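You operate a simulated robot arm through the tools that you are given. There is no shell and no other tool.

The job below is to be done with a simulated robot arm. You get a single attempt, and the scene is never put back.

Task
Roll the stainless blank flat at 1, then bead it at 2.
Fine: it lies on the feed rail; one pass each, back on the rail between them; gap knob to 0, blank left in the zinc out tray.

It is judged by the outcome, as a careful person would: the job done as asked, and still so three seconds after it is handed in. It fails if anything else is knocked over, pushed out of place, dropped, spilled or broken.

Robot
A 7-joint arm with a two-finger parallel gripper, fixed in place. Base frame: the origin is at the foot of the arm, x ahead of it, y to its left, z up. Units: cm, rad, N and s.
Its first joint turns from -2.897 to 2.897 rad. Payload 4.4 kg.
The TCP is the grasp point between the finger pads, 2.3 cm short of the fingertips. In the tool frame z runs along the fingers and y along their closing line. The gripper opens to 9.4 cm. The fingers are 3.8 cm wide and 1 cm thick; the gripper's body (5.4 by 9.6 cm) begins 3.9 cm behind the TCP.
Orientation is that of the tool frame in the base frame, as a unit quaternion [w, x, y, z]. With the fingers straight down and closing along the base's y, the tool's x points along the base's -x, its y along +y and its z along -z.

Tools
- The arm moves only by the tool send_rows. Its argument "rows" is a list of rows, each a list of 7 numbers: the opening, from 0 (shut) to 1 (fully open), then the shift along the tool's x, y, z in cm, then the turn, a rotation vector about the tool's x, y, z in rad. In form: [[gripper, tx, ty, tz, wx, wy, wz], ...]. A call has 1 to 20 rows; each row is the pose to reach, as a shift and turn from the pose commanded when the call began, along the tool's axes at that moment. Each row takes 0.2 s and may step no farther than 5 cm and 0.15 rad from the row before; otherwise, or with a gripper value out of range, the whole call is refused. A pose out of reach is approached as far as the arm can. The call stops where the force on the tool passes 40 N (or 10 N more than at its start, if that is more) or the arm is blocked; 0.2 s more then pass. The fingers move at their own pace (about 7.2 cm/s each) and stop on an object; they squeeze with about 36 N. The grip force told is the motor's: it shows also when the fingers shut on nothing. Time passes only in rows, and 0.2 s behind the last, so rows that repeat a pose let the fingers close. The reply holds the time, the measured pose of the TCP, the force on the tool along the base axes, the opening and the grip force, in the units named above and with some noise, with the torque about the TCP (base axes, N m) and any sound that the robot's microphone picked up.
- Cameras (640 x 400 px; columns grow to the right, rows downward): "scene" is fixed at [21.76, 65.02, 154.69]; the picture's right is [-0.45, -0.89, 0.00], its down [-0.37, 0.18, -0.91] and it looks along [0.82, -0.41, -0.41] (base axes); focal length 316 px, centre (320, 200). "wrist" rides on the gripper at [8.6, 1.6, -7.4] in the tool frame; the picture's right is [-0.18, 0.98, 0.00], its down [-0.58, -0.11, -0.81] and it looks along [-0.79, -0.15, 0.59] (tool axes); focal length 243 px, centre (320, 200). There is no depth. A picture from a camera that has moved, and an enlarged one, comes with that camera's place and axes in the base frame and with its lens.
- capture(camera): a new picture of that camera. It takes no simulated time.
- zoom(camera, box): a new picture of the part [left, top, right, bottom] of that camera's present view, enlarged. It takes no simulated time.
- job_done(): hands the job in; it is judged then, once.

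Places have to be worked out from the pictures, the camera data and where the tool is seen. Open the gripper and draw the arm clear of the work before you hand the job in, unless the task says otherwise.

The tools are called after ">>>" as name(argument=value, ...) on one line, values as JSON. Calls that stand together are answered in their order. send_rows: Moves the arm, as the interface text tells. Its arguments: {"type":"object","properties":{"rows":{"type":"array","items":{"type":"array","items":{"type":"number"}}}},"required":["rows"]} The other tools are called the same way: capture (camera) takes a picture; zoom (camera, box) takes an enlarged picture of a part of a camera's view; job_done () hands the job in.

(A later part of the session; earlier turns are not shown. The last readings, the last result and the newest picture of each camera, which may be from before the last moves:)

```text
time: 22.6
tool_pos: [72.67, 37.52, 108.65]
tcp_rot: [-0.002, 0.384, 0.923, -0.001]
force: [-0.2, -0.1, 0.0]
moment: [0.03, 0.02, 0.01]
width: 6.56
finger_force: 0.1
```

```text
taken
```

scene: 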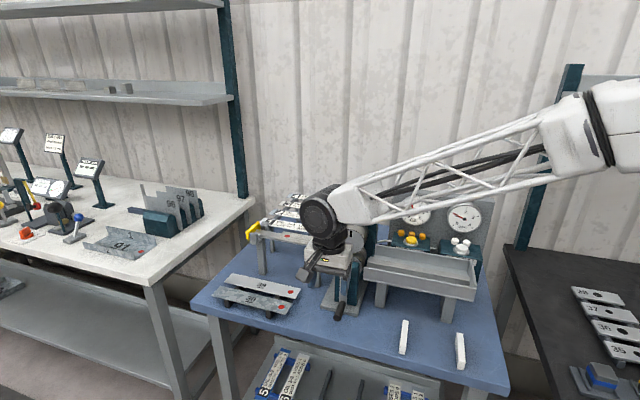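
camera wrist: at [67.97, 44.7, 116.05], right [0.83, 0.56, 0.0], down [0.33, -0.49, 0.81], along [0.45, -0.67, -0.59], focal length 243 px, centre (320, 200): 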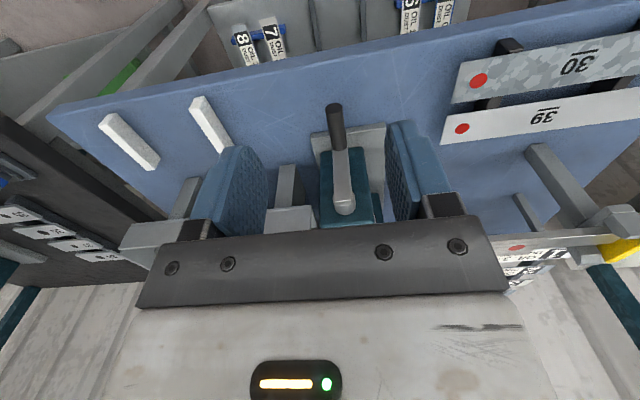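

The crank is visible. Zooming in for triangulation of the handle and hub.

>>> zoom(camera="wrist", box=[260, 80, 440, 230])

>>> zoom(camera="scene", box=[310, 240, 390, 330])

```text
2.67 times, centred on (350, 155) of wrist
camera zoom: at [67.97, 44.7, 116.05], right [0.83, 0.56, 0.0], down [0.33, -0.49, 0.81], along [0.45, -0.67, -0.59], focal length 647 px, centre (240, 320)
```

zoom: 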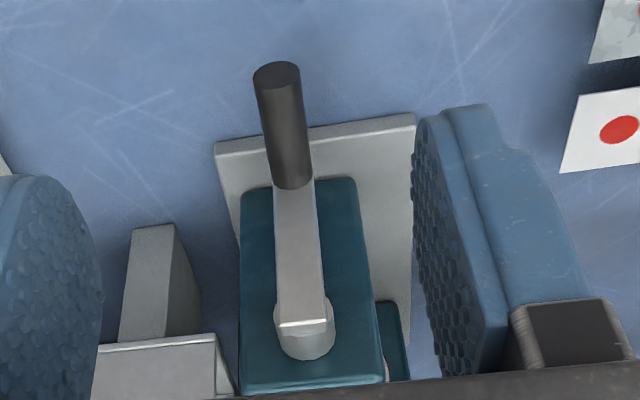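

```text
4.44 times, centred on (350, 285) of scene
camera zoom: at [21.76, 65.02, 154.69], right [-0.45, -0.89, 0.0], down [-0.37, 0.18, -0.91], along [0.82, -0.41, -0.41], focal length 1407 px, centre (187, -178)
```

zoom: 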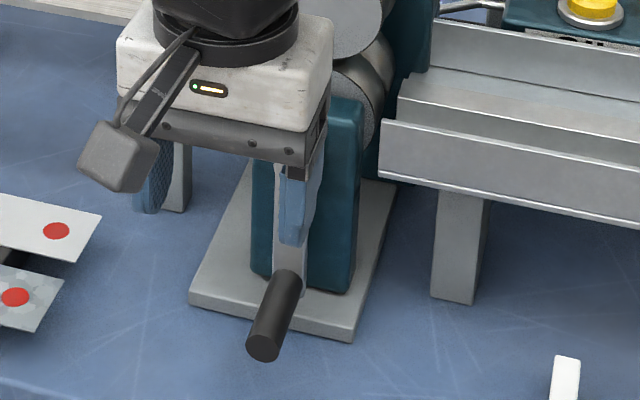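

The handle axis runs from (83.2, 27.0) to (79.4, 30.8) at z≈88.8, with the hub at about z 98.4 (radius ≈9.6). I'll descend in front of it, then slide in with the fingers straddling the handle.

>>> send_rows(rows=[[0.7, 0, 0, 4, 0, 0, 0], [0.7, 0, 0, 8, 0, 0, 0], [0.7, 0, 0, 12, 0, 0, 0], [0.7, 0, 0, 16, 0, 0, 0], [0.7, 0, 0, 18.5, 0, 0, 0], [0.7, 0, 0, 19.7, 0, 0, 0], [0.7, 0, 0, 19.7, 0, 0, 0]])

>>> capture(camera="wrist")

>>> zoom(camera="scene", box=[280, 220, 400, 340])

```text
time: 24.2
tool_pos: [72.83, 37.36, 88.87]
tcp_rot: [-0.001, 0.383, 0.924, -0.001]
force: [0.4, -0.5, -0.1]
moment: [-0.04, 0.04, 0.01]
width: 6.59
finger_force: 0.1
```

```text
taken
camera wrist: at [67.99, 44.6, 96.3], right [0.83, 0.56, 0.0], down [0.34, -0.49, 0.81], along [0.45, -0.67, -0.59], focal length 243 px, centre (320, 200)
```

wrist: 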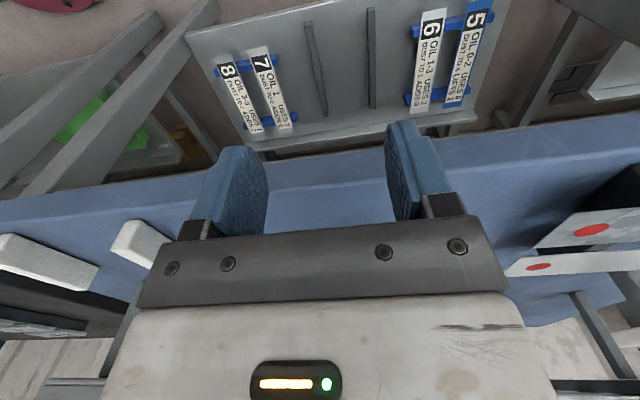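

```text
3.33 times, centred on (340, 280) of scene
camera zoom: at [21.76, 65.02, 154.69], right [-0.45, -0.89, 0.0], down [-0.37, 0.18, -0.91], along [0.82, -0.41, -0.41], focal length 1055 px, centre (253, -67)
```

zoom: 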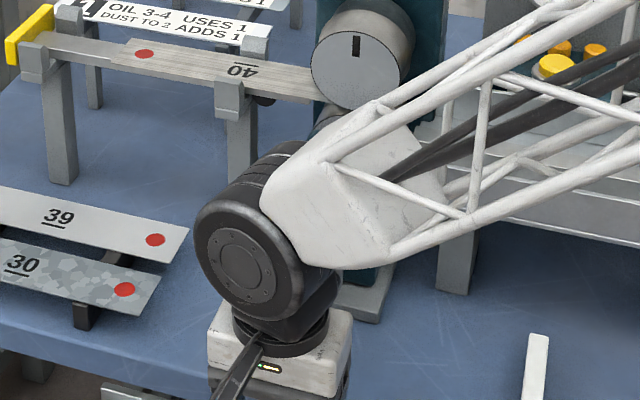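

All clear. Sliding forward 11.3 cm so the fingers straddle the handle.

>>> send_rows(rows=[[0.7, -2.5, 0, 0, 0, 0, 0], [0.7, -4.5, 0, 0, 0, 0, 0], [0.7, -6, 0, 0, 0, 0, 0], [0.7, -7.5, 0, 0, 0, 0, 0], [0.7, -9, 0, 0, 0, 0, 0], [0.7, -10.2, 0, 0, 0, 0, 0], [0.7, -11.1, 0, 0, 0, 0, 0], [0.7, -11.1, 0, 0, 0, 0, 0]])

>>> capture(camera="wrist")

>>> zoom(camera="scene", box=[280, 220, 400, 340])

```text
time: 25.6
tool_pos: [79.71, 30.46, 88.85]
tcp_rot: [-0.003, 0.384, 0.924, -0.002]
force: [-19.3, 11.6, 4.9]
moment: [-1.11, -1.71, -0.53]
width: 6.57
finger_force: 0.0
stopped in row 7: the force on the tool passed its limit at 78 N (the readings are from after the stop); the commanded pose is now the measured one
```

```text
taken
camera wrist: at [74.9, 37.67, 96.38], right [0.82, 0.57, -0.01], down [0.34, -0.49, 0.81], along [0.45, -0.67, -0.59], focal length 243 px, centre (320, 200)
```

wrist: 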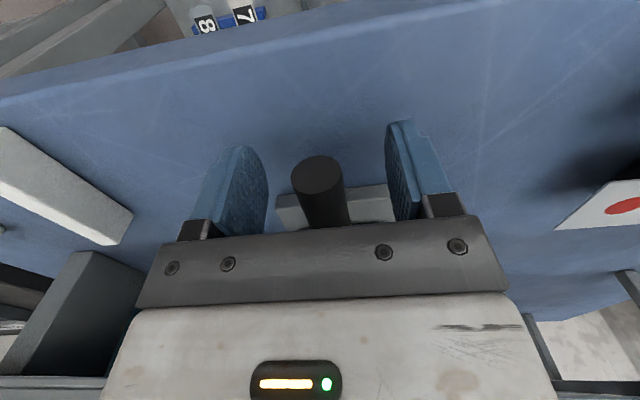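

```text
3.33 times, centred on (340, 280) of scene
camera zoom: at [21.76, 65.02, 154.69], right [-0.45, -0.89, 0.0], down [-0.37, 0.18, -0.91], along [0.82, -0.41, -0.41], focal length 1055 px, centre (253, -67)
```

zoom: 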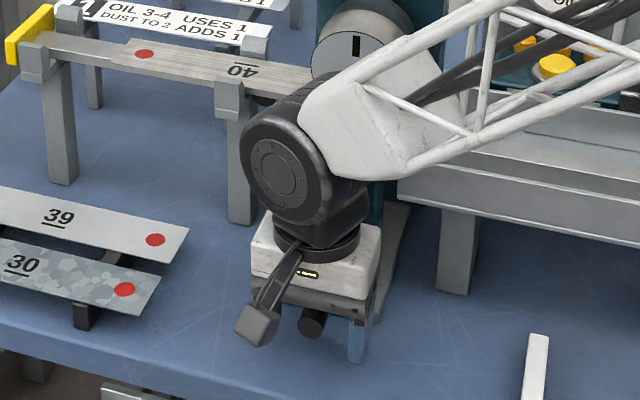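

The force/moment ratio indicates the contact was about 9.6 cm above the TCP, meaning the gripper body touched the crank hub cap. The handle is already between the fingers with about 2 cm of engagement, so I'll back off 0.3 cm and close here.

>>> send_rows(rows=[[0.7, 0.3, 0, 0, 0, 0, 0], [0.7, 0.3, 0, 0, 0, 0, 0], [0.2, 0.3, 0, 0, 0, 0, 0], [0.1, 0.3, 0, 0, 0, 0, 0], [0.1, 0.3, 0, 0, 0, 0, 0]])

>>> capture(camera="wrist")

>>> zoom(camera="scene", box=[280, 220, 400, 340])

```text
time: 26.8
tool_pos: [79.58, 30.66, 88.94]
tcp_rot: [-0.002, 0.382, 0.924, -0.002]
force: [0.3, -1.3, -0.1]
moment: [-0.01, -0.09, -0.04]
width: 2.2
finger_force: 45.3
```

```text
taken
camera wrist: at [74.78, 37.8, 96.34], right [0.83, 0.56, -0.01], down [0.34, -0.49, 0.81], along [0.45, -0.67, -0.59], focal length 243 px, centre (320, 200)
```

wrist: 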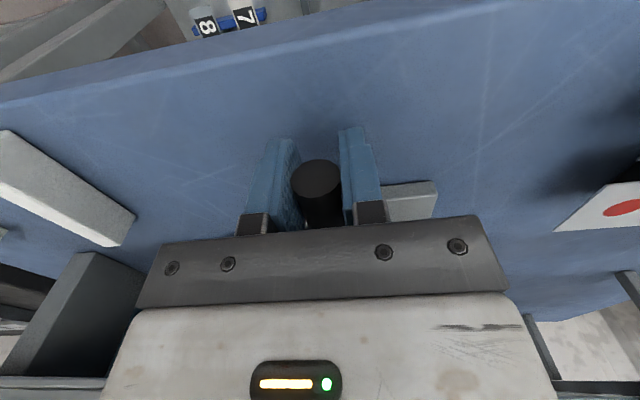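

```text
3.33 times, centred on (340, 280) of scene
camera zoom: at [21.76, 65.02, 154.69], right [-0.45, -0.89, 0.0], down [-0.37, 0.18, -0.91], along [0.82, -0.41, -0.41], focal length 1055 px, centre (253, -67)
```

zoom: 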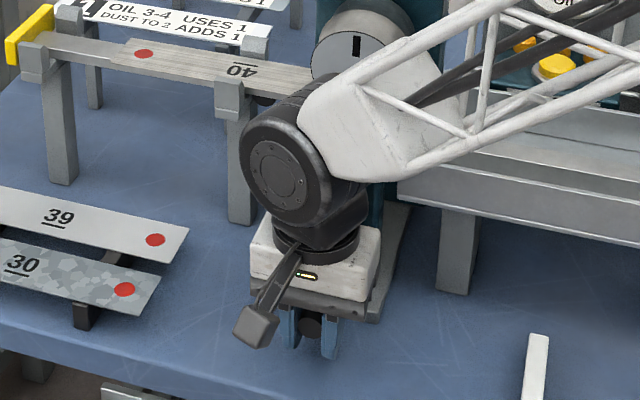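

The handle is gripped (2.2 cm). Starting the crank clockwise as seen from the operator side, so the top of the lower roll moves toward the tray: first about 40° of arc with R≈9.6.

>>> send_rows(rows=[[0.1, 0, 0.84, -0.04, 0, 0, 0], [0.1, 0, 1.67, -0.15, 0, 0, 0], [0.1, 0, 2.48, -0.33, 0, 0, 0], [0.1, 0, 3.28, -0.58, 0, 0, 0], [0.1, 0, 4.06, -0.9, 0, 0, 0], [0.1, 0, 4.8, -1.29, 0, 0, 0], [0.1, 0, 5.51, -1.74, 0, 0, 0], [0.1, 0, 5.51, -1.74, 0, 0, 0]])

>>> zoom(camera="scene", box=[240, 190, 400, 310])

```text
time: 28.6
tool_pos: [83.33, 34.54, 90.7]
tcp_rot: [-0.003, 0.384, 0.924, -0.002]
force: [-16.8, 5.3, 2.1]
moment: [0.27, -0.19, -0.14]
width: 2.17
finger_force: 44.7
```

```text
3.33 times, centred on (320, 250) of scene
camera zoom: at [21.76, 65.02, 154.69], right [-0.45, -0.89, 0.0], down [-0.37, 0.18, -0.91], along [0.82, -0.41, -0.41], focal length 1055 px, centre (320, 33)
```

zoom: 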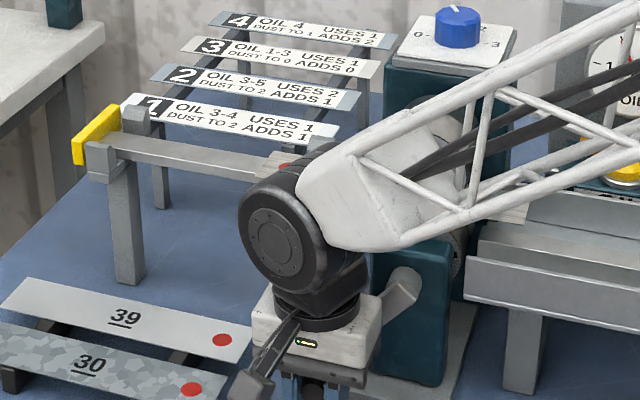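

Turning the crank feeds the blank: about 35° moved it roughly 7 cm, and it's emerging on the tray side. I'll continue to 90° with a slight outward relief (+0.3 tool x).

>>> send_rows(rows=[[0.1, 0.1, 0.91, -0.73, 0, 0, 0], [0.1, 0.2, 1.74, -1.56, 0, 0, 0], [0.1, 0.3, 2.45, -2.49, 0, 0, 0], [0.1, 0.3, 3.04, -3.5, 0, 0, 0], [0.1, 0.3, 3.51, -4.58, 0, 0, 0], [0.1, 0.3, 3.51, -4.58, 0, 0, 0]])

>>> zoom(camera="scene", box=[240, 190, 480, 340])

```text
time: 29.7
tool_pos: [85.3, 36.78, 94.25]
tcp_rot: [-0.004, 0.383, 0.924, -0.004]
force: [-24.9, -23.9, 6.6]
moment: [0.33, -0.55, -0.17]
width: 2.5
finger_force: 17.2
stopped in row 5: the force on the tool passed its limit at 41 N (the readings are from after the stop); the commanded pose is now the measured one
```

```text
2.67 times, centred on (360, 265) of scene
camera zoom: at [21.76, 65.02, 154.69], right [-0.45, -0.89, 0.0], down [-0.37, 0.18, -0.91], along [0.82, -0.41, -0.41], focal length 844 px, centre (213, 27)
```

zoom: 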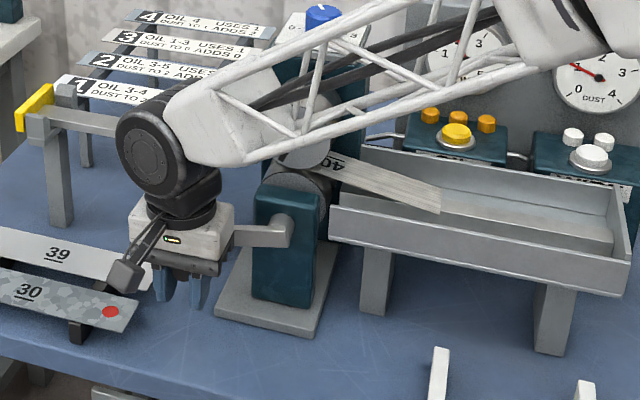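

The blank is feeding well (label 40 is past the rolls), but my radius was too big. The crank is now near horizontal and the handle has slid up in the pads, so I'll look closely before regripping.

>>> capture(camera="wrist")

>>> zoom(camera="scene", box=[280, 240, 380, 320])

>>> zoom(camera="scene", box=[340, 220, 440, 290])

```text
taken
camera wrist: at [80.65, 44.01, 101.69], right [0.83, 0.56, -0.01], down [0.34, -0.48, 0.8], along [0.45, -0.67, -0.59], focal length 243 px, centre (320, 200)
```

wrist: 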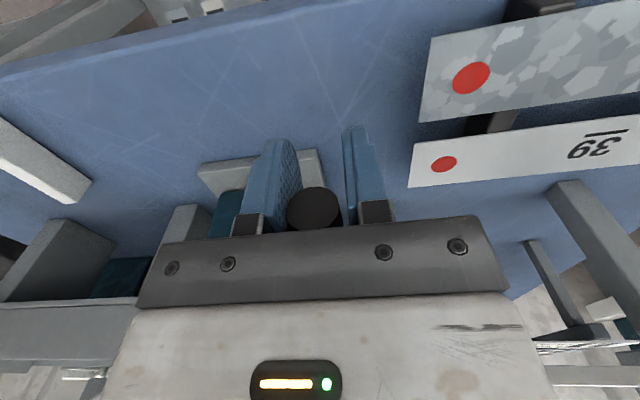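

```text
5.00 times, centred on (330, 280) of scene
camera zoom: at [21.76, 65.02, 154.69], right [-0.45, -0.89, 0.0], down [-0.37, 0.18, -0.91], along [0.82, -0.41, -0.41], focal length 1582 px, centre (270, -200)
```

zoom: 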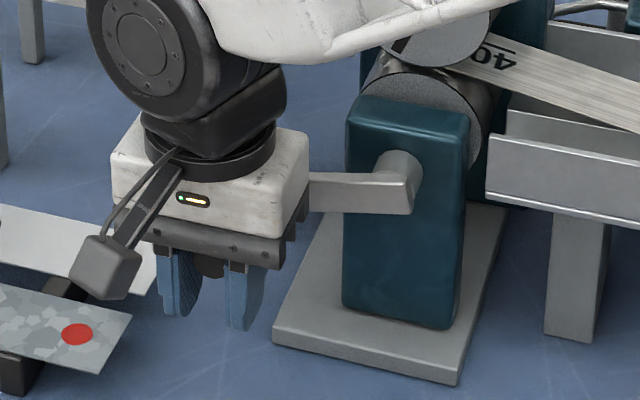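

```text
5.71 times, centred on (390, 255) of scene
camera zoom: at [21.76, 65.02, 154.69], right [-0.45, -0.89, 0.0], down [-0.37, 0.18, -0.91], along [0.82, -0.41, -0.41], focal length 1809 px, centre (-80, -114)
```

zoom: 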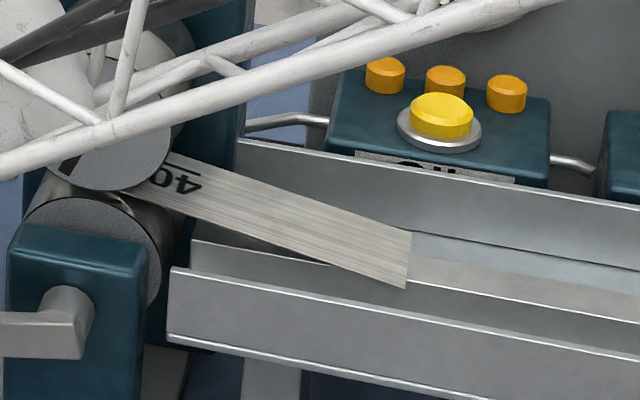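

The handle is up against the palm with the crank almost horizontal, implying R≈8.4 and hub z≈97.2. I'll open slightly, raise 2.8 cm so the handle sits mid-pad, and regrip.

>>> send_rows(rows=[[0.45, 0, -0.1, 0, 0, 0, 0], [0.45, 0, -0.1, 0, 0, 0, 0], [0.45, 0, -0.1, -1, 0, 0, 0], [0.45, 0, -0.1, -2, 0, 0, 0], [0.45, 0, -0.1, -2.9, 0, 0, 0], [0.1, 0, -0.1, -2.9, 0, 0, 0], [0.1, 0, -0.1, -2.9, 0, 0, 0], [0.1, 0, -0.1, -2.9, 0, 0, 0]])

>>> capture(camera="wrist")

>>> zoom(camera="scene", box=[280, 240, 380, 320])

```text
time: 31.5
tool_pos: [85.52, 36.76, 97.27]
tcp_rot: [-0.004, 0.382, 0.924, -0.003]
force: [-25.3, -21.5, 8.5]
moment: [-0.07, 0.55, -0.21]
width: 2.4
finger_force: 17.2
```

```text
taken
camera wrist: at [80.64, 43.96, 104.69], right [0.83, 0.56, -0.01], down [0.34, -0.49, 0.8], along [0.45, -0.67, -0.59], focal length 243 px, centre (320, 200)
```

wrist: 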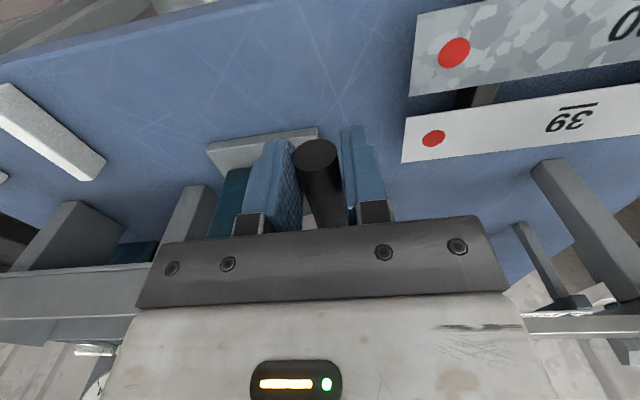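

```text
5.00 times, centred on (330, 280) of scene
camera zoom: at [21.76, 65.02, 154.69], right [-0.45, -0.89, 0.0], down [-0.37, 0.18, -0.91], along [0.82, -0.41, -0.41], focal length 1582 px, centre (270, -200)
```

zoom: 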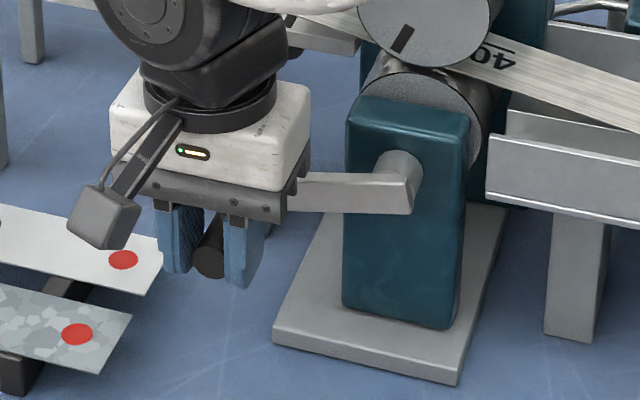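

Side load remains on one finger, so I'll shift −0.2 cm along tool y to centre on the handle.

>>> send_rows(rows=[[0.1, 0.1, -0.1, 0, 0, 0, 0], [0.1, 0.1, -0.2, 0, 0, 0, 0], [0.1, 0.1, -0.2, 0, 0, 0, 0]])

```text
time: 32.3
tool_pos: [85.39, 36.68, 97.19]
tcp_rot: [-0.003, 0.383, 0.924, -0.003]
force: [9.4, -22.6, 1.0]
moment: [-0.33, -0.23, -0.03]
width: 2.17
finger_force: 45.1
```

Now gripped at 2.17 cm with tolerable forces; I estimate the crank at about 78° and R≈8.6. Continuing the arc upward to about 110°.

>>> send_rows(rows=[[0.1, -0.05, 0.1, -0.6, 0, 0, 0], [0.1, -0.1, 0.17, -1.19, 0, 0, 0], [0.1, -0.1, 0.2, -1.8, 0, 0, 0], [0.1, -0.1, 0.17, -2.39, 0, 0, 0], [0.1, -0.1, 0.1, -3, 0, 0, 0], [0.1, -0.1, 0, -3.58, 0, 0, 0], [0.1, -0.1, 0, -3.58, 0, 0, 0]])

>>> zoom(camera="scene", box=[280, 220, 440, 320])

```text
time: 33.9
tool_pos: [85.38, 36.76, 100.79]
tcp_rot: [-0.003, 0.384, 0.923, -0.003]
force: [5.2, 21.3, -1.3]
moment: [0.68, -0.01, 0.06]
width: 2.19
finger_force: 44.8
```

```text
4.00 times, centred on (360, 270) of scene
camera zoom: at [21.76, 65.02, 154.69], right [-0.45, -0.89, 0.0], down [-0.37, 0.18, -0.91], along [0.82, -0.41, -0.41], focal length 1266 px, centre (160, -80)
```

zoom: 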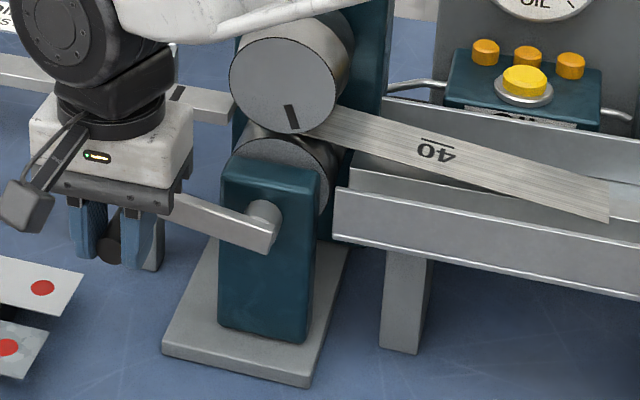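

Feeding smoothly. Continuing to about 134°.

>>> send_rows(rows=[[0.1, 0, 0.05, -0.55, 0, 0, 0], [0.1, 0.1, -0.2, -1.15, 0, 0, 0], [0.1, 0.1, -0.42, -1.7, 0, 0, 0], [0.1, 0.1, -0.7, -2.25, 0, 0, 0], [0.1, 0.1, -1, -2.75, 0, 0, 0], [0.1, 0.1, -1.34, -3.27, 0, 0, 0], [0.1, 0.1, -1.73, -3.75, 0, 0, 0], [0.1, 0.1, -2.13, -4.19, 0, 0, 0], [0.1, 0.1, -2.13, -4.19, 0, 0, 0]])

>>> zoom(camera="scene", box=[280, 220, 480, 320])

```text
time: 36.0
tool_pos: [83.95, 35.35, 105.17]
tcp_rot: [-0.002, 0.383, 0.924, -0.002]
force: [-1.1, 5.4, -3.0]
moment: [0.38, -0.03, 0.01]
width: 2.15
finger_force: 44.6
stopped in row 9: the force on the tool passed its limit at 41 N (the readings are from after the stop); the commanded pose is now the measured one
```

```text
3.20 times, centred on (380, 270) of scene
camera zoom: at [21.76, 65.02, 154.69], right [-0.45, -0.89, 0.0], down [-0.37, 0.18, -0.91], along [0.82, -0.41, -0.41], focal length 1013 px, centre (128, -24)
```

zoom: 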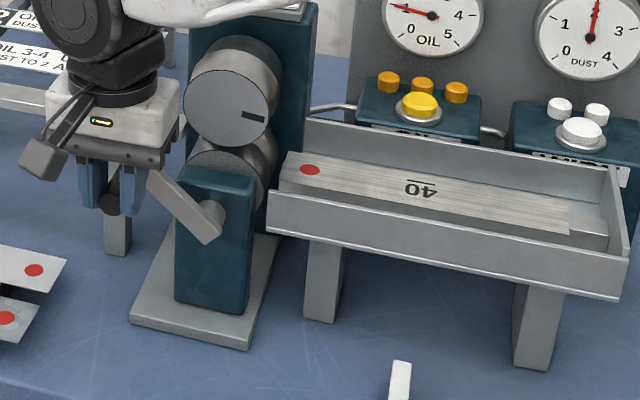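

Pass one is done: the blank has dropped into the out tray. The gauges moved (oil 2→1, dust 1→2). Inspecting the blank closely for its state.

>>> zoom(camera="scene", box=[355, 235, 485, 305])

>>> zoom(camera="scene", box=[380, 185, 490, 260])

>>> capture(camera="wrist")

```text
4.92 times, centred on (420, 270) of scene
camera zoom: at [21.76, 65.02, 154.69], right [-0.45, -0.89, 0.0], down [-0.37, 0.18, -0.91], along [0.82, -0.41, -0.41], focal length 1558 px, centre (-172, -145)
```

zoom: 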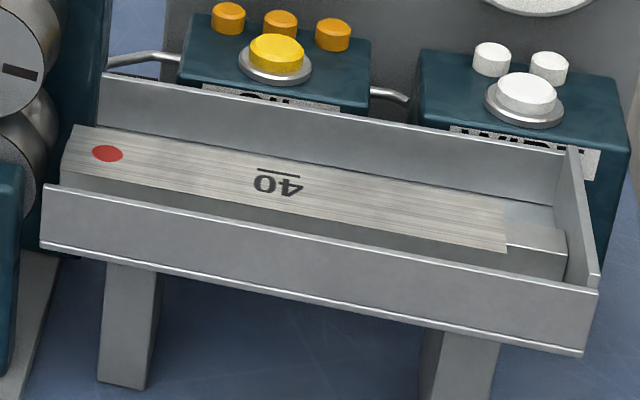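

```text
5.33 times, centred on (435, 222) of scene
camera zoom: at [21.76, 65.02, 154.69], right [-0.45, -0.89, 0.0], down [-0.37, 0.18, -0.91], along [0.82, -0.41, -0.41], focal length 1688 px, centre (-293, 80)
```

zoom: 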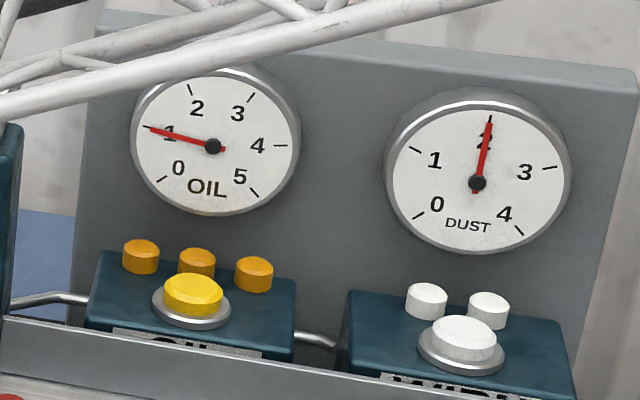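

```text
taken
camera wrist: at [79.08, 42.55, 112.66], right [0.83, 0.56, 0.0], down [0.34, -0.49, 0.81], along [0.45, -0.67, -0.59], focal length 243 px, centre (320, 200)
```

wrist: 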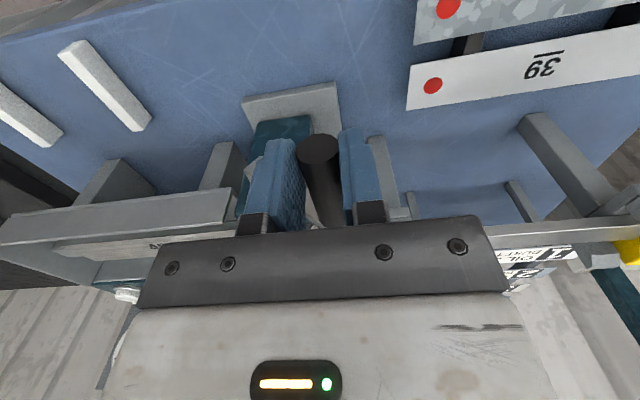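

Blank 40 lies intact on the tray's centre bar. I'll release the crank, withdraw outward along the handle axis, then lift.

>>> send_rows(rows=[[0.45, 0, 0, 0, 0, 0, 0], [0.45, 0, 0, 0, 0, 0, 0], [0.45, 1.5, 0, 0, 0, 0, 0], [0.45, 4, 0, 0, 0, 0, 0], [0.45, 7, 0, 0, 0, 0, 0], [0.6, 7, 0, -4, 0, 0, 0], [0.8, 7, 0, -8, 0, 0, 0], [1, 7, 0, -13, 0, 0, 0], [1, 7, 0, -18, 0, 0, 0]])

>>> zoom(camera="scene", box=[240, 180, 500, 340])

```text
time: 38.0
tool_pos: [78.98, 40.33, 123.19]
tcp_rot: [-0.003, 0.382, 0.924, -0.003]
force: [0.8, -0.4, -1.0]
moment: [-0.02, 0.03, 0.01]
width: 9.4
finger_force: 0.1
```

```text
2.46 times, centred on (370, 260) of scene
camera zoom: at [21.76, 65.02, 154.69], right [-0.45, -0.89, 0.0], down [-0.37, 0.18, -0.91], along [0.82, -0.41, -0.41], focal length 779 px, centre (197, 52)
```

zoom: 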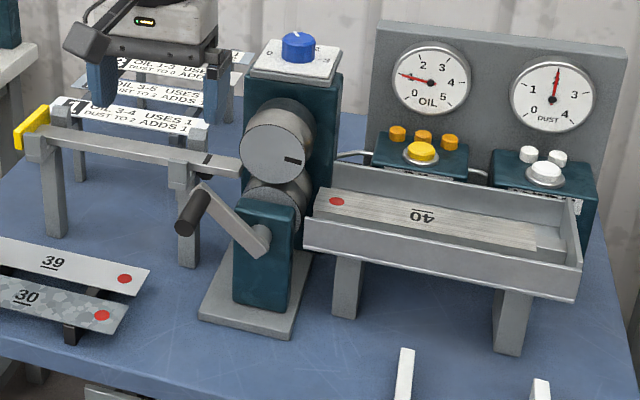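

The crank is free. Moving over the out tray at yaw +45° to look straight down at the blank.

>>> send_rows(rows=[[1, -1.9, -2.6, 0, 0, 0, -0.131], [1, -3.8, -5.2, 0, 0, 0, -0.262], [1, -5.7, -7.8, 0, 0, 0, -0.393], [1, -7.6, -10.4, 0, 0, 0, -0.524], [1, -9.5, -13, 0, 0, 0, -0.655], [1, -11.4, -15.6, 0, 0, 0, -0.785], [1, -13.3, -18.3, 0, 0, 0, -0.916], [1, -15.2, -20.9, 0, 0, 0, -1.047], [1, -17.1, -23.5, 0, 0, 0, -1.178], [1, -19, -26.1, 0, 0, 0, -1.309], [1, -20.9, -28.7, 0, 0, 0, -1.44], [1, -22.8, -31.3, 0, 0, 0, -1.5708], [1, -22.8, -31.3, 0, 0, 0, -1.5708]])

>>> capture(camera="wrist")

>>> capture(camera="scene")

```text
time: 40.8
tool_pos: [73.06, 2.07, 123.34]
tcp_rot: [-0.003, -0.384, 0.923, 0.0]
force: [0.4, 1.0, -0.1]
moment: [-0.02, -0.01, 0.0]
width: 9.4
finger_force: 0.1
```

```text
taken
camera wrist: at [65.98, -3.01, 130.73], right [-0.57, 0.82, 0.0], down [0.49, 0.34, 0.8], along [0.66, 0.46, -0.6], focal length 243 px, centre (320, 200)
```

wrist: 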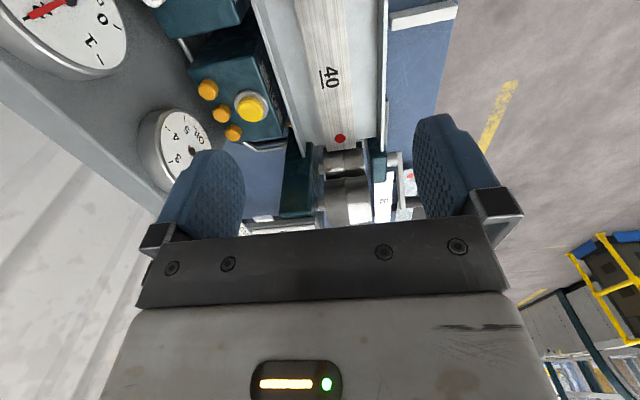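

```text
taken
```

scene: 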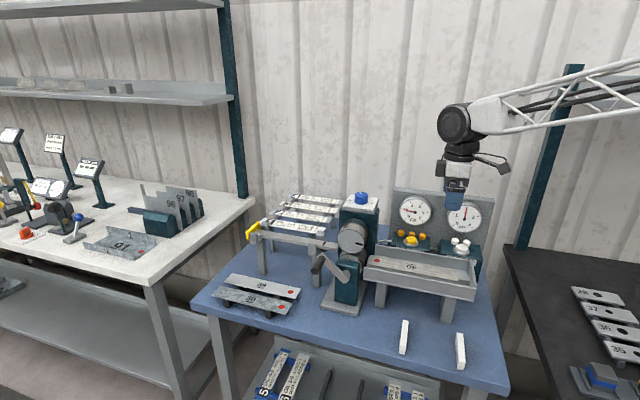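

>>> zoom(camera="wrist", box=[180, 0, 440, 160])

>>> zoom(camera="scene", box=[355, 230, 485, 310])

```text
2.46 times, centred on (310, 80) of wrist
camera zoom: at [65.98, -3.01, 130.73], right [-0.57, 0.82, 0.0], down [0.49, 0.34, 0.8], along [0.66, 0.46, -0.6], focal length 597 px, centre (345, 495)
```

zoom: 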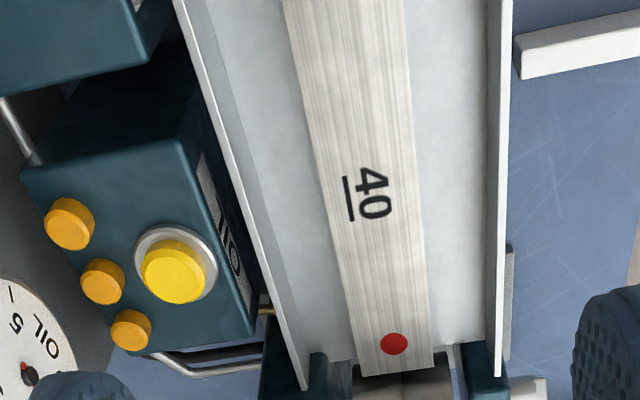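

```text
4.92 times, centred on (420, 270) of scene
camera zoom: at [21.76, 65.02, 154.69], right [-0.45, -0.89, 0.0], down [-0.37, 0.18, -0.91], along [0.82, -0.41, -0.41], focal length 1558 px, centre (-172, -145)
```

zoom: 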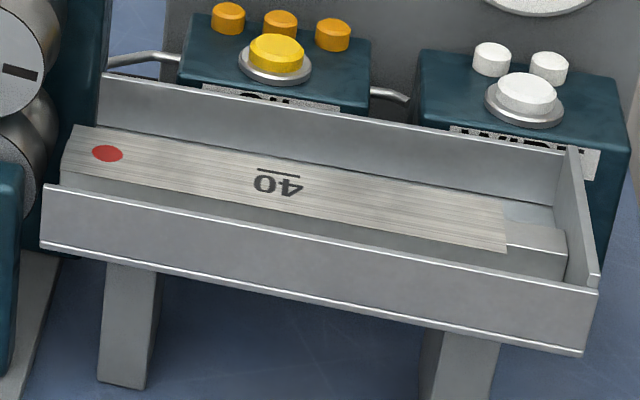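

The blank in the tray is at z≈99.3 with its centre about (77.9, 7.1), and there's about 3.5 cm clear on each side. I'll descend at a 6.6 cm opening to z≈104 first.

>>> send_rows(rows=[[0.7, -3.5, 0.06, 3, 0, 0, 0], [0.7, -6.98, 0.13, 6, 0, 0, 0], [0.7, -6.98, 0.13, 10, 0, 0, 0], [0.7, -6.98, 0.13, 14, 0, 0, 0], [0.7, -6.98, 0.13, 17, 0, 0, 0], [0.7, -6.98, 0.13, 19, 0, 0, 0], [0.7, -6.98, 0.13, 19, 0, 0, 0]])

>>> capture(camera="wrist")

>>> zoom(camera="scene", box=[355, 210, 485, 310])

```text
time: 42.4
tool_pos: [77.59, 7.22, 104.42]
tcp_rot: [-0.003, -0.382, 0.924, -0.001]
force: [-0.3, 0.2, -0.6]
moment: [0.03, -0.01, 0.0]
width: 6.57
finger_force: 0.0
```

```text
taken
camera wrist: at [70.49, 2.12, 111.87], right [-0.56, 0.83, 0.0], down [0.49, 0.34, 0.8], along [0.66, 0.45, -0.6], focal length 243 px, centre (320, 200)
```

wrist: 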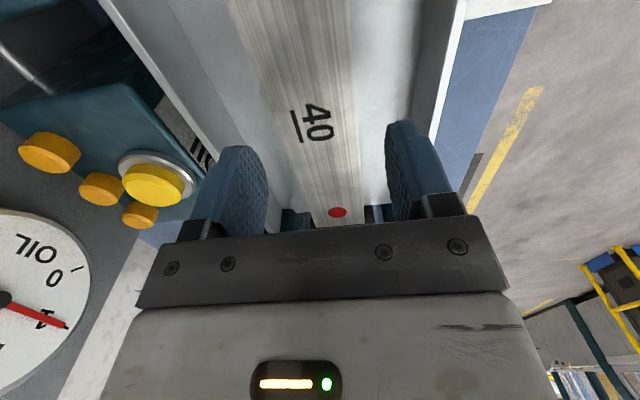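

```text
4.00 times, centred on (420, 260) of scene
camera zoom: at [21.76, 65.02, 154.69], right [-0.45, -0.89, 0.0], down [-0.37, 0.18, -0.91], along [0.82, -0.41, -0.41], focal length 1266 px, centre (-80, -40)
```

zoom: 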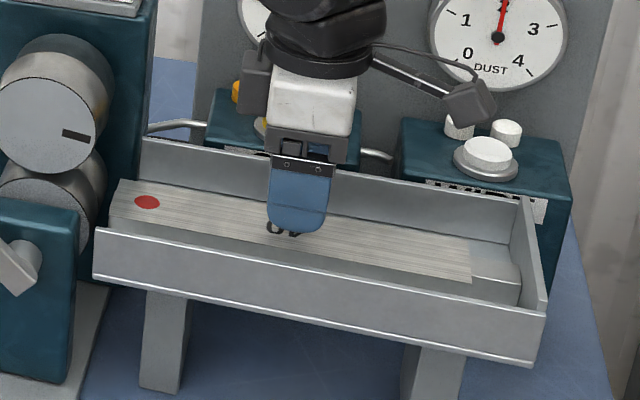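

Nearly centred. Descending 3.8 cm with a −0.3 cm lateral correction, then closing.

>>> send_rows(rows=[[0.7, 0, -0.3, 1.5, 0, 0, 0], [0.7, 0, -0.3, 2.8, 0, 0, 0], [0.7, 0, -0.3, 3.7, 0, 0, 0], [0.4, 0, -0.3, 3.7, 0, 0, 0], [0.4, 0, -0.3, 3.7, 0, 0, 0], [0.4, 0, -0.3, 3.7, 0, 0, 0]])

>>> capture(camera="wrist")

>>> zoom(camera="scene", box=[355, 210, 485, 310])

```text
time: 43.8
tool_pos: [78.02, 6.86, 100.74]
tcp_rot: [-0.003, -0.383, 0.924, 0.0]
force: [0.2, -1.0, 0.1]
moment: [-0.03, 0.02, -0.05]
width: 4.92
finger_force: 36.4
```

```text
taken
camera wrist: at [70.81, 1.84, 108.2], right [-0.56, 0.83, 0.0], down [0.49, 0.34, 0.8], along [0.66, 0.45, -0.6], focal length 243 px, centre (320, 200)
```

wrist: 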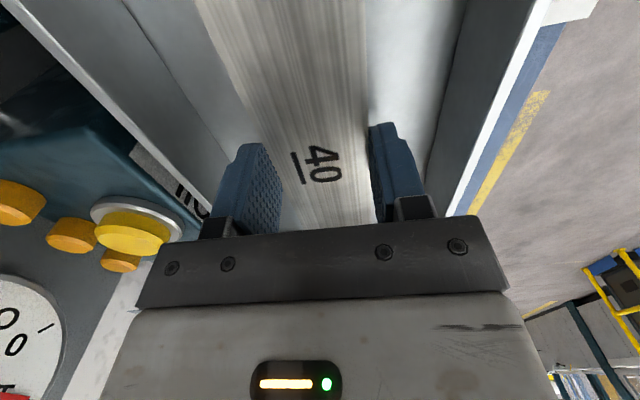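

```text
4.00 times, centred on (420, 260) of scene
camera zoom: at [21.76, 65.02, 154.69], right [-0.45, -0.89, 0.0], down [-0.37, 0.18, -0.91], along [0.82, -0.41, -0.41], focal length 1266 px, centre (-80, -40)
```

zoom: 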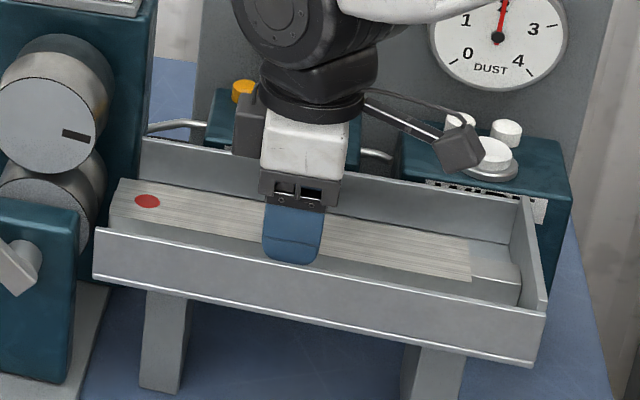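

Blank gripped at 4.92 cm. Lifting gently, with a 1 cm shift away from the rolls, up to z≈122.

>>> send_rows(rows=[[0.4, 0, 0, -0.7, 0, 0, 0], [0.4, 0.5, 0, -1.6, 0, 0, 0], [0.4, 1, 0, -3, 0, 0, 0], [0.4, 1, 0, -5, 0, 0, 0], [0.4, 1, 0, -7.5, 0, 0, 0], [0.4, 1, 0, -10, 0, 0, 0], [0.4, 1, 0, -13, 0, 0, 0], [0.4, 1, 0, -16, 0, 0, 0], [0.4, 1, 0, -19, 0, 0, 0], [0.4, 1, 0, -22, 0, 0, 0], [0.4, 1, 0, -22, 0, 0, 0]])

>>> capture(camera="scene")

>>> capture(camera="wrist")

```text
time: 46.2
tool_pos: [77.47, 6.26, 122.76]
tcp_rot: [-0.003, -0.383, 0.924, -0.001]
force: [0.5, 0.5, 0.4]
moment: [0.01, 0.05, 0.01]
width: 3.74
finger_force: 0.0
```

```text
taken
```

scene: 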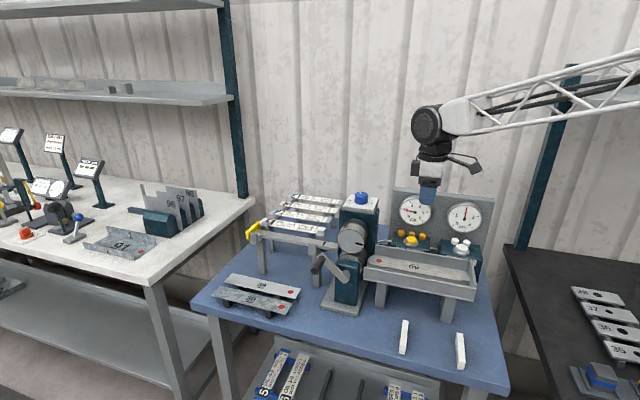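

```text
taken
camera wrist: at [70.24, 1.13, 130.1], right [-0.56, 0.83, 0.0], down [0.49, 0.34, 0.8], along [0.66, 0.45, -0.6], focal length 243 px, centre (320, 200)
```

wrist: 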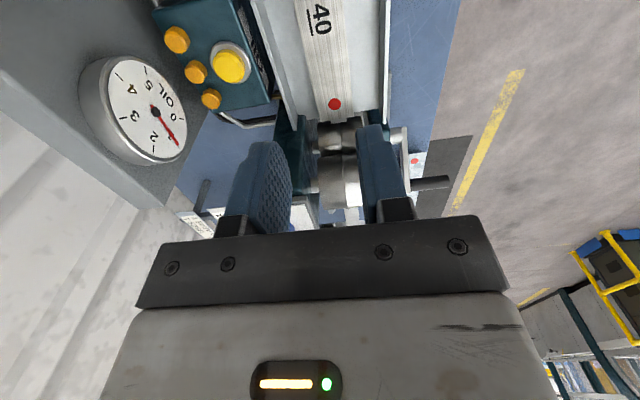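

The fingers came up empty: the blank slipped out and is still in the tray. Checking its position and condition.

>>> zoom(camera="scene", box=[355, 230, 485, 310])

>>> zoom(camera="wrist", box=[180, 0, 440, 160])

```text
4.92 times, centred on (420, 270) of scene
camera zoom: at [21.76, 65.02, 154.69], right [-0.45, -0.89, 0.0], down [-0.37, 0.18, -0.91], along [0.82, -0.41, -0.41], focal length 1558 px, centre (-172, -145)
```

zoom: 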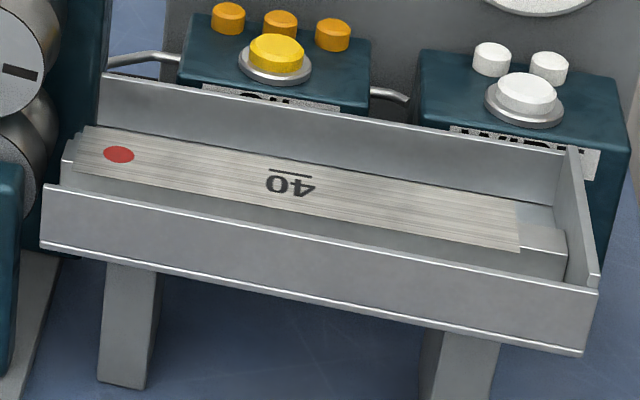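

```text
2.46 times, centred on (310, 80) of wrist
camera zoom: at [70.24, 1.13, 130.1], right [-0.56, 0.83, 0.0], down [0.49, 0.34, 0.8], along [0.66, 0.45, -0.6], focal length 597 px, centre (345, 495)
```

zoom: 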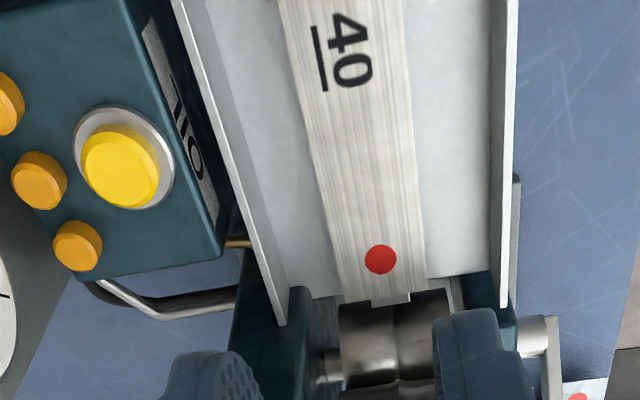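

The blank only shifted about 0.7 cm along the bar and is undamaged. The pads caught only the edge near the rounded tips, so I'll grip deeper (TCP z≈99.9) with a firmer command and test-lift slowly.

>>> send_rows(rows=[[0.7, 0, 0, 4, 0, 0, 0], [0.7, 0, 0, 8, 0, 0, 0], [0.7, 0, 0, 12, 0, 0, 0], [0.7, 0, 0, 16, 0, 0, 0], [0.7, 0, 0, 19, 0, 0, 0], [0.7, 0, 0, 21, 0, 0, 0], [0.7, 0, 0, 22, 0, 0, 0], [0.7, 0, 0, 22.4, 0, 0, 0], [0.7, 0, 0, 22.8, 0, 0, 0], [0.7, 0, 0, 22.8, 0, 0, 0]])

>>> zoom(camera="scene", box=[355, 210, 485, 310])

>>> capture(camera="wrist")

```text
time: 48.4
tool_pos: [77.3, 6.2, 99.71]
tcp_rot: [-0.003, -0.383, 0.924, 0.0]
force: [0.0, 0.7, 0.0]
moment: [0.02, -0.02, 0.02]
width: 6.57
finger_force: 0.1
```

```text
4.00 times, centred on (420, 260) of scene
camera zoom: at [21.76, 65.02, 154.69], right [-0.45, -0.89, 0.0], down [-0.37, 0.18, -0.91], along [0.82, -0.41, -0.41], focal length 1266 px, centre (-80, -40)
```

zoom: 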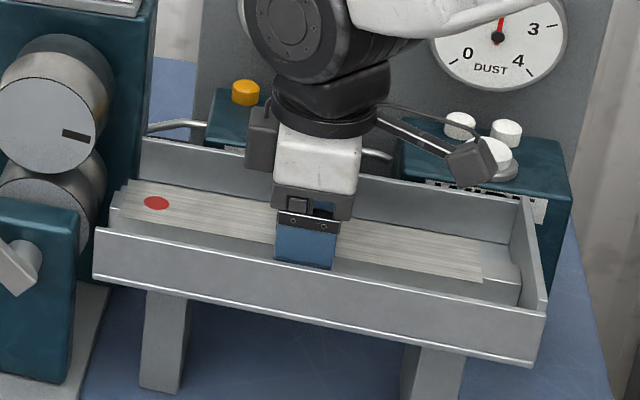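

```text
taken
camera wrist: at [70.18, 1.12, 107.21], right [-0.56, 0.83, 0.0], down [0.49, 0.34, 0.8], along [0.66, 0.45, -0.6], focal length 243 px, centre (320, 200)
```

wrist: 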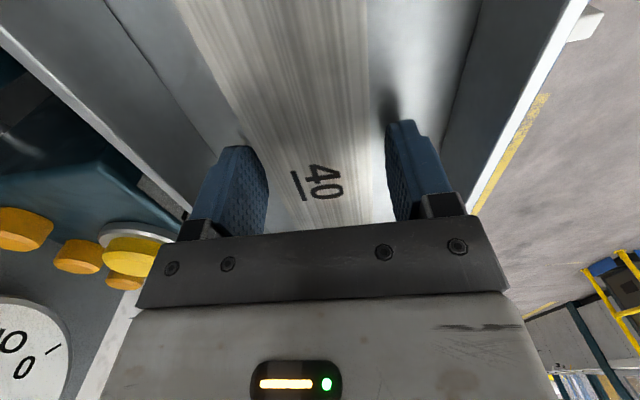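

No floor contact yet; I'll go 0.3 cm lower, close firmly, then test-lift 1.2 cm.

>>> send_rows(rows=[[0.7, 0, 0, 0.15, 0, 0, 0], [0.7, 0, 0, 0.3, 0, 0, 0], [0.3, 0, 0, 0.3, 0, 0, 0], [0.0, 0, 0, 0.3, 0, 0, 0], [0.0, 0, 0, 0.3, 0, 0, 0], [0.0, 0, 0, 0.3, 0, 0, 0], [0, 0, 0, 0.1, 0, 0, 0], [0, 0, 0, -0.2, 0, 0, 0], [0, 0, 0, -0.5, 0, 0, 0], [0, 0, 0, -0.8, 0, 0, 0], [0, 0, 0, -0.8, 0, 0, 0]])

>>> zoom(camera="scene", box=[355, 210, 485, 310])

>>> capture(camera="wrist")

```text
time: 50.8
tool_pos: [77.26, 6.14, 100.56]
tcp_rot: [-0.003, -0.383, 0.924, 0.001]
force: [-1.5, 0.1, -1.4]
moment: [-0.01, -0.02, -0.01]
width: 4.9
finger_force: 35.7
```

```text
4.00 times, centred on (420, 260) of scene
camera zoom: at [21.76, 65.02, 154.69], right [-0.45, -0.89, 0.0], down [-0.37, 0.18, -0.91], along [0.82, -0.41, -0.41], focal length 1266 px, centre (-80, -40)
```

zoom: 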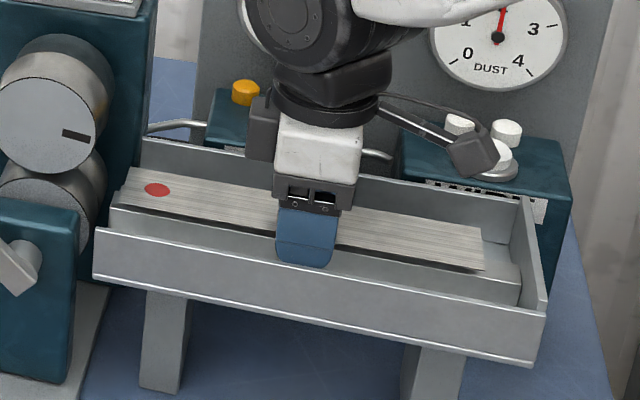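

```text
taken
camera wrist: at [70.17, 1.18, 108.07], right [-0.56, 0.83, 0.0], down [0.49, 0.34, 0.8], along [0.66, 0.45, -0.6], focal length 243 px, centre (320, 200)
```

wrist: 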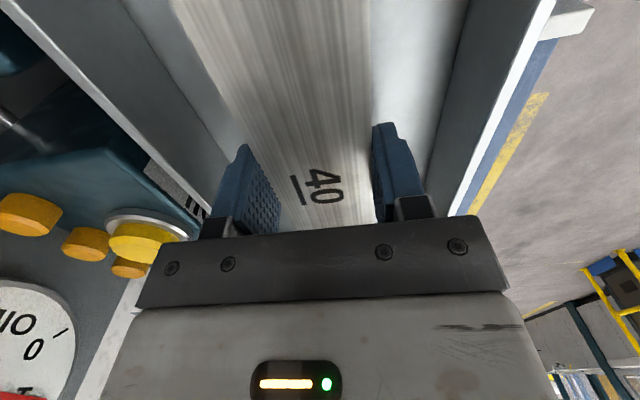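

The blank is lifted clear of the bar now. Continuing upward smoothly.

>>> send_rows(rows=[[0, 0, 0, -0.5, 0, 0, 0], [0, 0, 0, -1.2, 0, 0, 0], [0, 0, 0, -2, 0, 0, 0], [0, 0, 0, -3, 0, 0, 0], [0, 0, 0, -4, 0, 0, 0], [0, 0, 0, -5, 0, 0, 0], [0, 0, 0, -6, 0, 0, 0]])

>>> zoom(camera="scene", box=[340, 190, 500, 310])

```text
time: 52.4
tool_pos: [77.23, 6.32, 106.58]
tcp_rot: [-0.004, -0.382, 0.924, 0.001]
force: [-0.1, 0.1, -1.8]
moment: [-0.02, 0.02, -0.01]
width: 4.91
finger_force: 35.6
```

```text
3.33 times, centred on (420, 250) of scene
camera zoom: at [21.76, 65.02, 154.69], right [-0.45, -0.89, 0.0], down [-0.37, 0.18, -0.91], along [0.82, -0.41, -0.41], focal length 1055 px, centre (-13, 33)
```

zoom: 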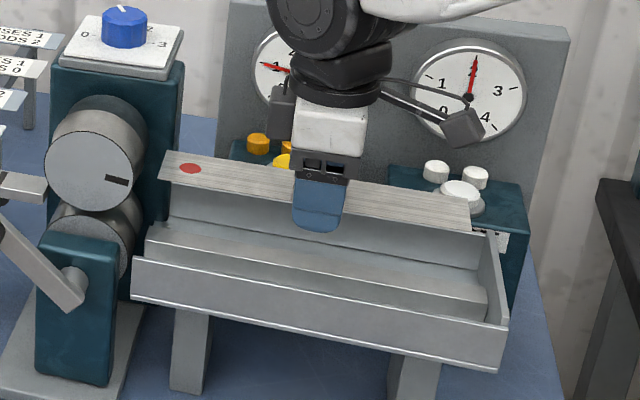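

Blank held level. Raising to z≈121 to clear the rolls and knob.

>>> send_rows(rows=[[0, 0, 0, -1, 0, 0, 0], [0, 0, 0, -3, 0, 0, 0], [0, 0, 0, -5, 0, 0, 0], [0, 0, 0, -7.5, 0, 0, 0], [0, 0, 0, -10, 0, 0, 0], [0, 0, 0, -12.5, 0, 0, 0], [0, 0, 0, -14, 0, 0, 0], [0, 0, 0, -15, 0, 0, 0], [0, -1, 0, -15, 0, 0, 0], [0, -3, 0, -15, 0, 0, 0], [0, -5, 0, -15, 0, 0, 0], [0, -7.5, 0, -15, 0, 0, 0], [0, -10, 0, -15, 0, 0, 0], [0, -12.5, 0, -15, 0, 0, 0], [0, -15, 0, -15, 0, 0, 0], [0, -17, 0, -15, 0, 0, 0], [0, -18, 0, -15, 0, 0, 0]])

>>> capture(camera="scene")

```text
time: 56.0
tool_pos: [90.01, 18.91, 121.54]
tcp_rot: [-0.004, -0.383, 0.924, 0.001]
force: [-0.4, 0.0, -1.0]
moment: [-0.02, 0.0, 0.02]
width: 4.9
finger_force: 36.6
```

```text
taken
```

scene: 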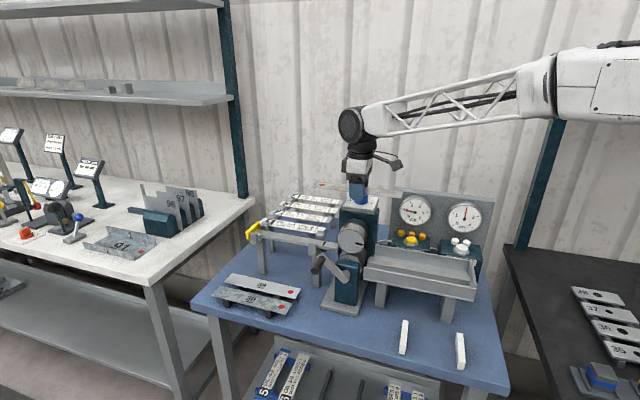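

Still held securely. Carrying on along the rail axis to above the rail at about (104.2, 33.3).

>>> send_rows(rows=[[0, -1, 0, 0, 0, 0, 0], [0, -3, 0, 0, 0, 0, 0], [0, -5.5, 0.05, 0, 0, 0, 0], [0, -8, 0.1, 0, 0, 0, 0], [0, -10.5, 0.15, 0, 0, 0, 0], [0, -13, 0.15, 0, 0, 0, 0], [0, -15.5, 0.15, 0, 0, 0, 0], [0, -18, 0.15, 0, 0, 0, 0], [0, -19.5, 0.15, 0, 0, 0, 0], [0, -20.1, 0.15, 0, 0, 0, 0], [0, -20.1, 0.15, 2, 0, 0, 0], [0, -20.1, 0.15, 4.5, 0, 0, 0], [0, -20.1, 0.15, 7, 0, 0, 0], [0, -20.1, 0.15, 9.5, 0, 0, 0], [0, -20.1, 0.15, 11.5, 0, 0, 0], [0, -20.1, 0.15, 12.5, 0, 0, 0], [0, -20.1, 0.15, 12.5, 0, 0, 0]])

>>> zoom(camera="scene", box=[230, 170, 370, 260])

>>> capture(camera="wrist")

```text
time: 59.6
tool_pos: [104.29, 33.21, 109.01]
tcp_rot: [-0.003, -0.383, 0.924, 0.0]
force: [-0.1, 0.5, -1.6]
moment: [-0.02, -0.02, 0.0]
width: 4.89
finger_force: 35.9
```

```text
4.44 times, centred on (300, 215) of scene
camera zoom: at [21.76, 65.02, 154.69], right [-0.45, -0.89, 0.0], down [-0.37, 0.18, -0.91], along [0.82, -0.41, -0.41], focal length 1407 px, centre (409, 133)
```

zoom: 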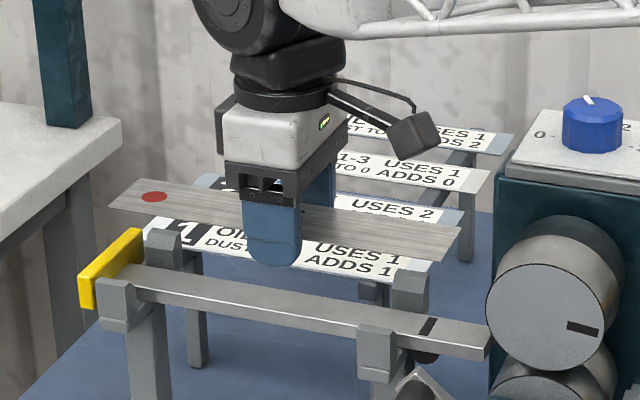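

```text
taken
camera wrist: at [97.19, 28.11, 116.34], right [-0.56, 0.83, 0.0], down [0.49, 0.34, 0.8], along [0.66, 0.45, -0.6], focal length 243 px, centre (320, 200)
```

wrist: 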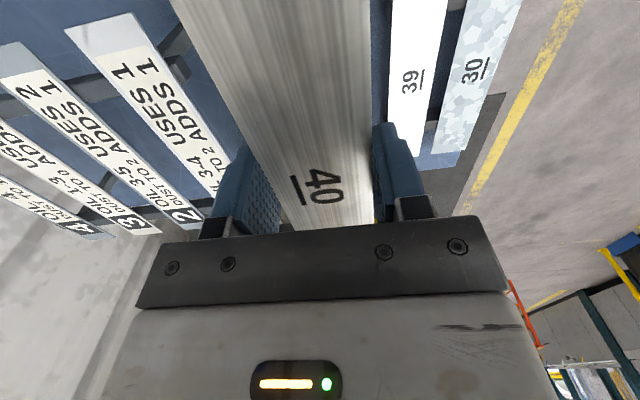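

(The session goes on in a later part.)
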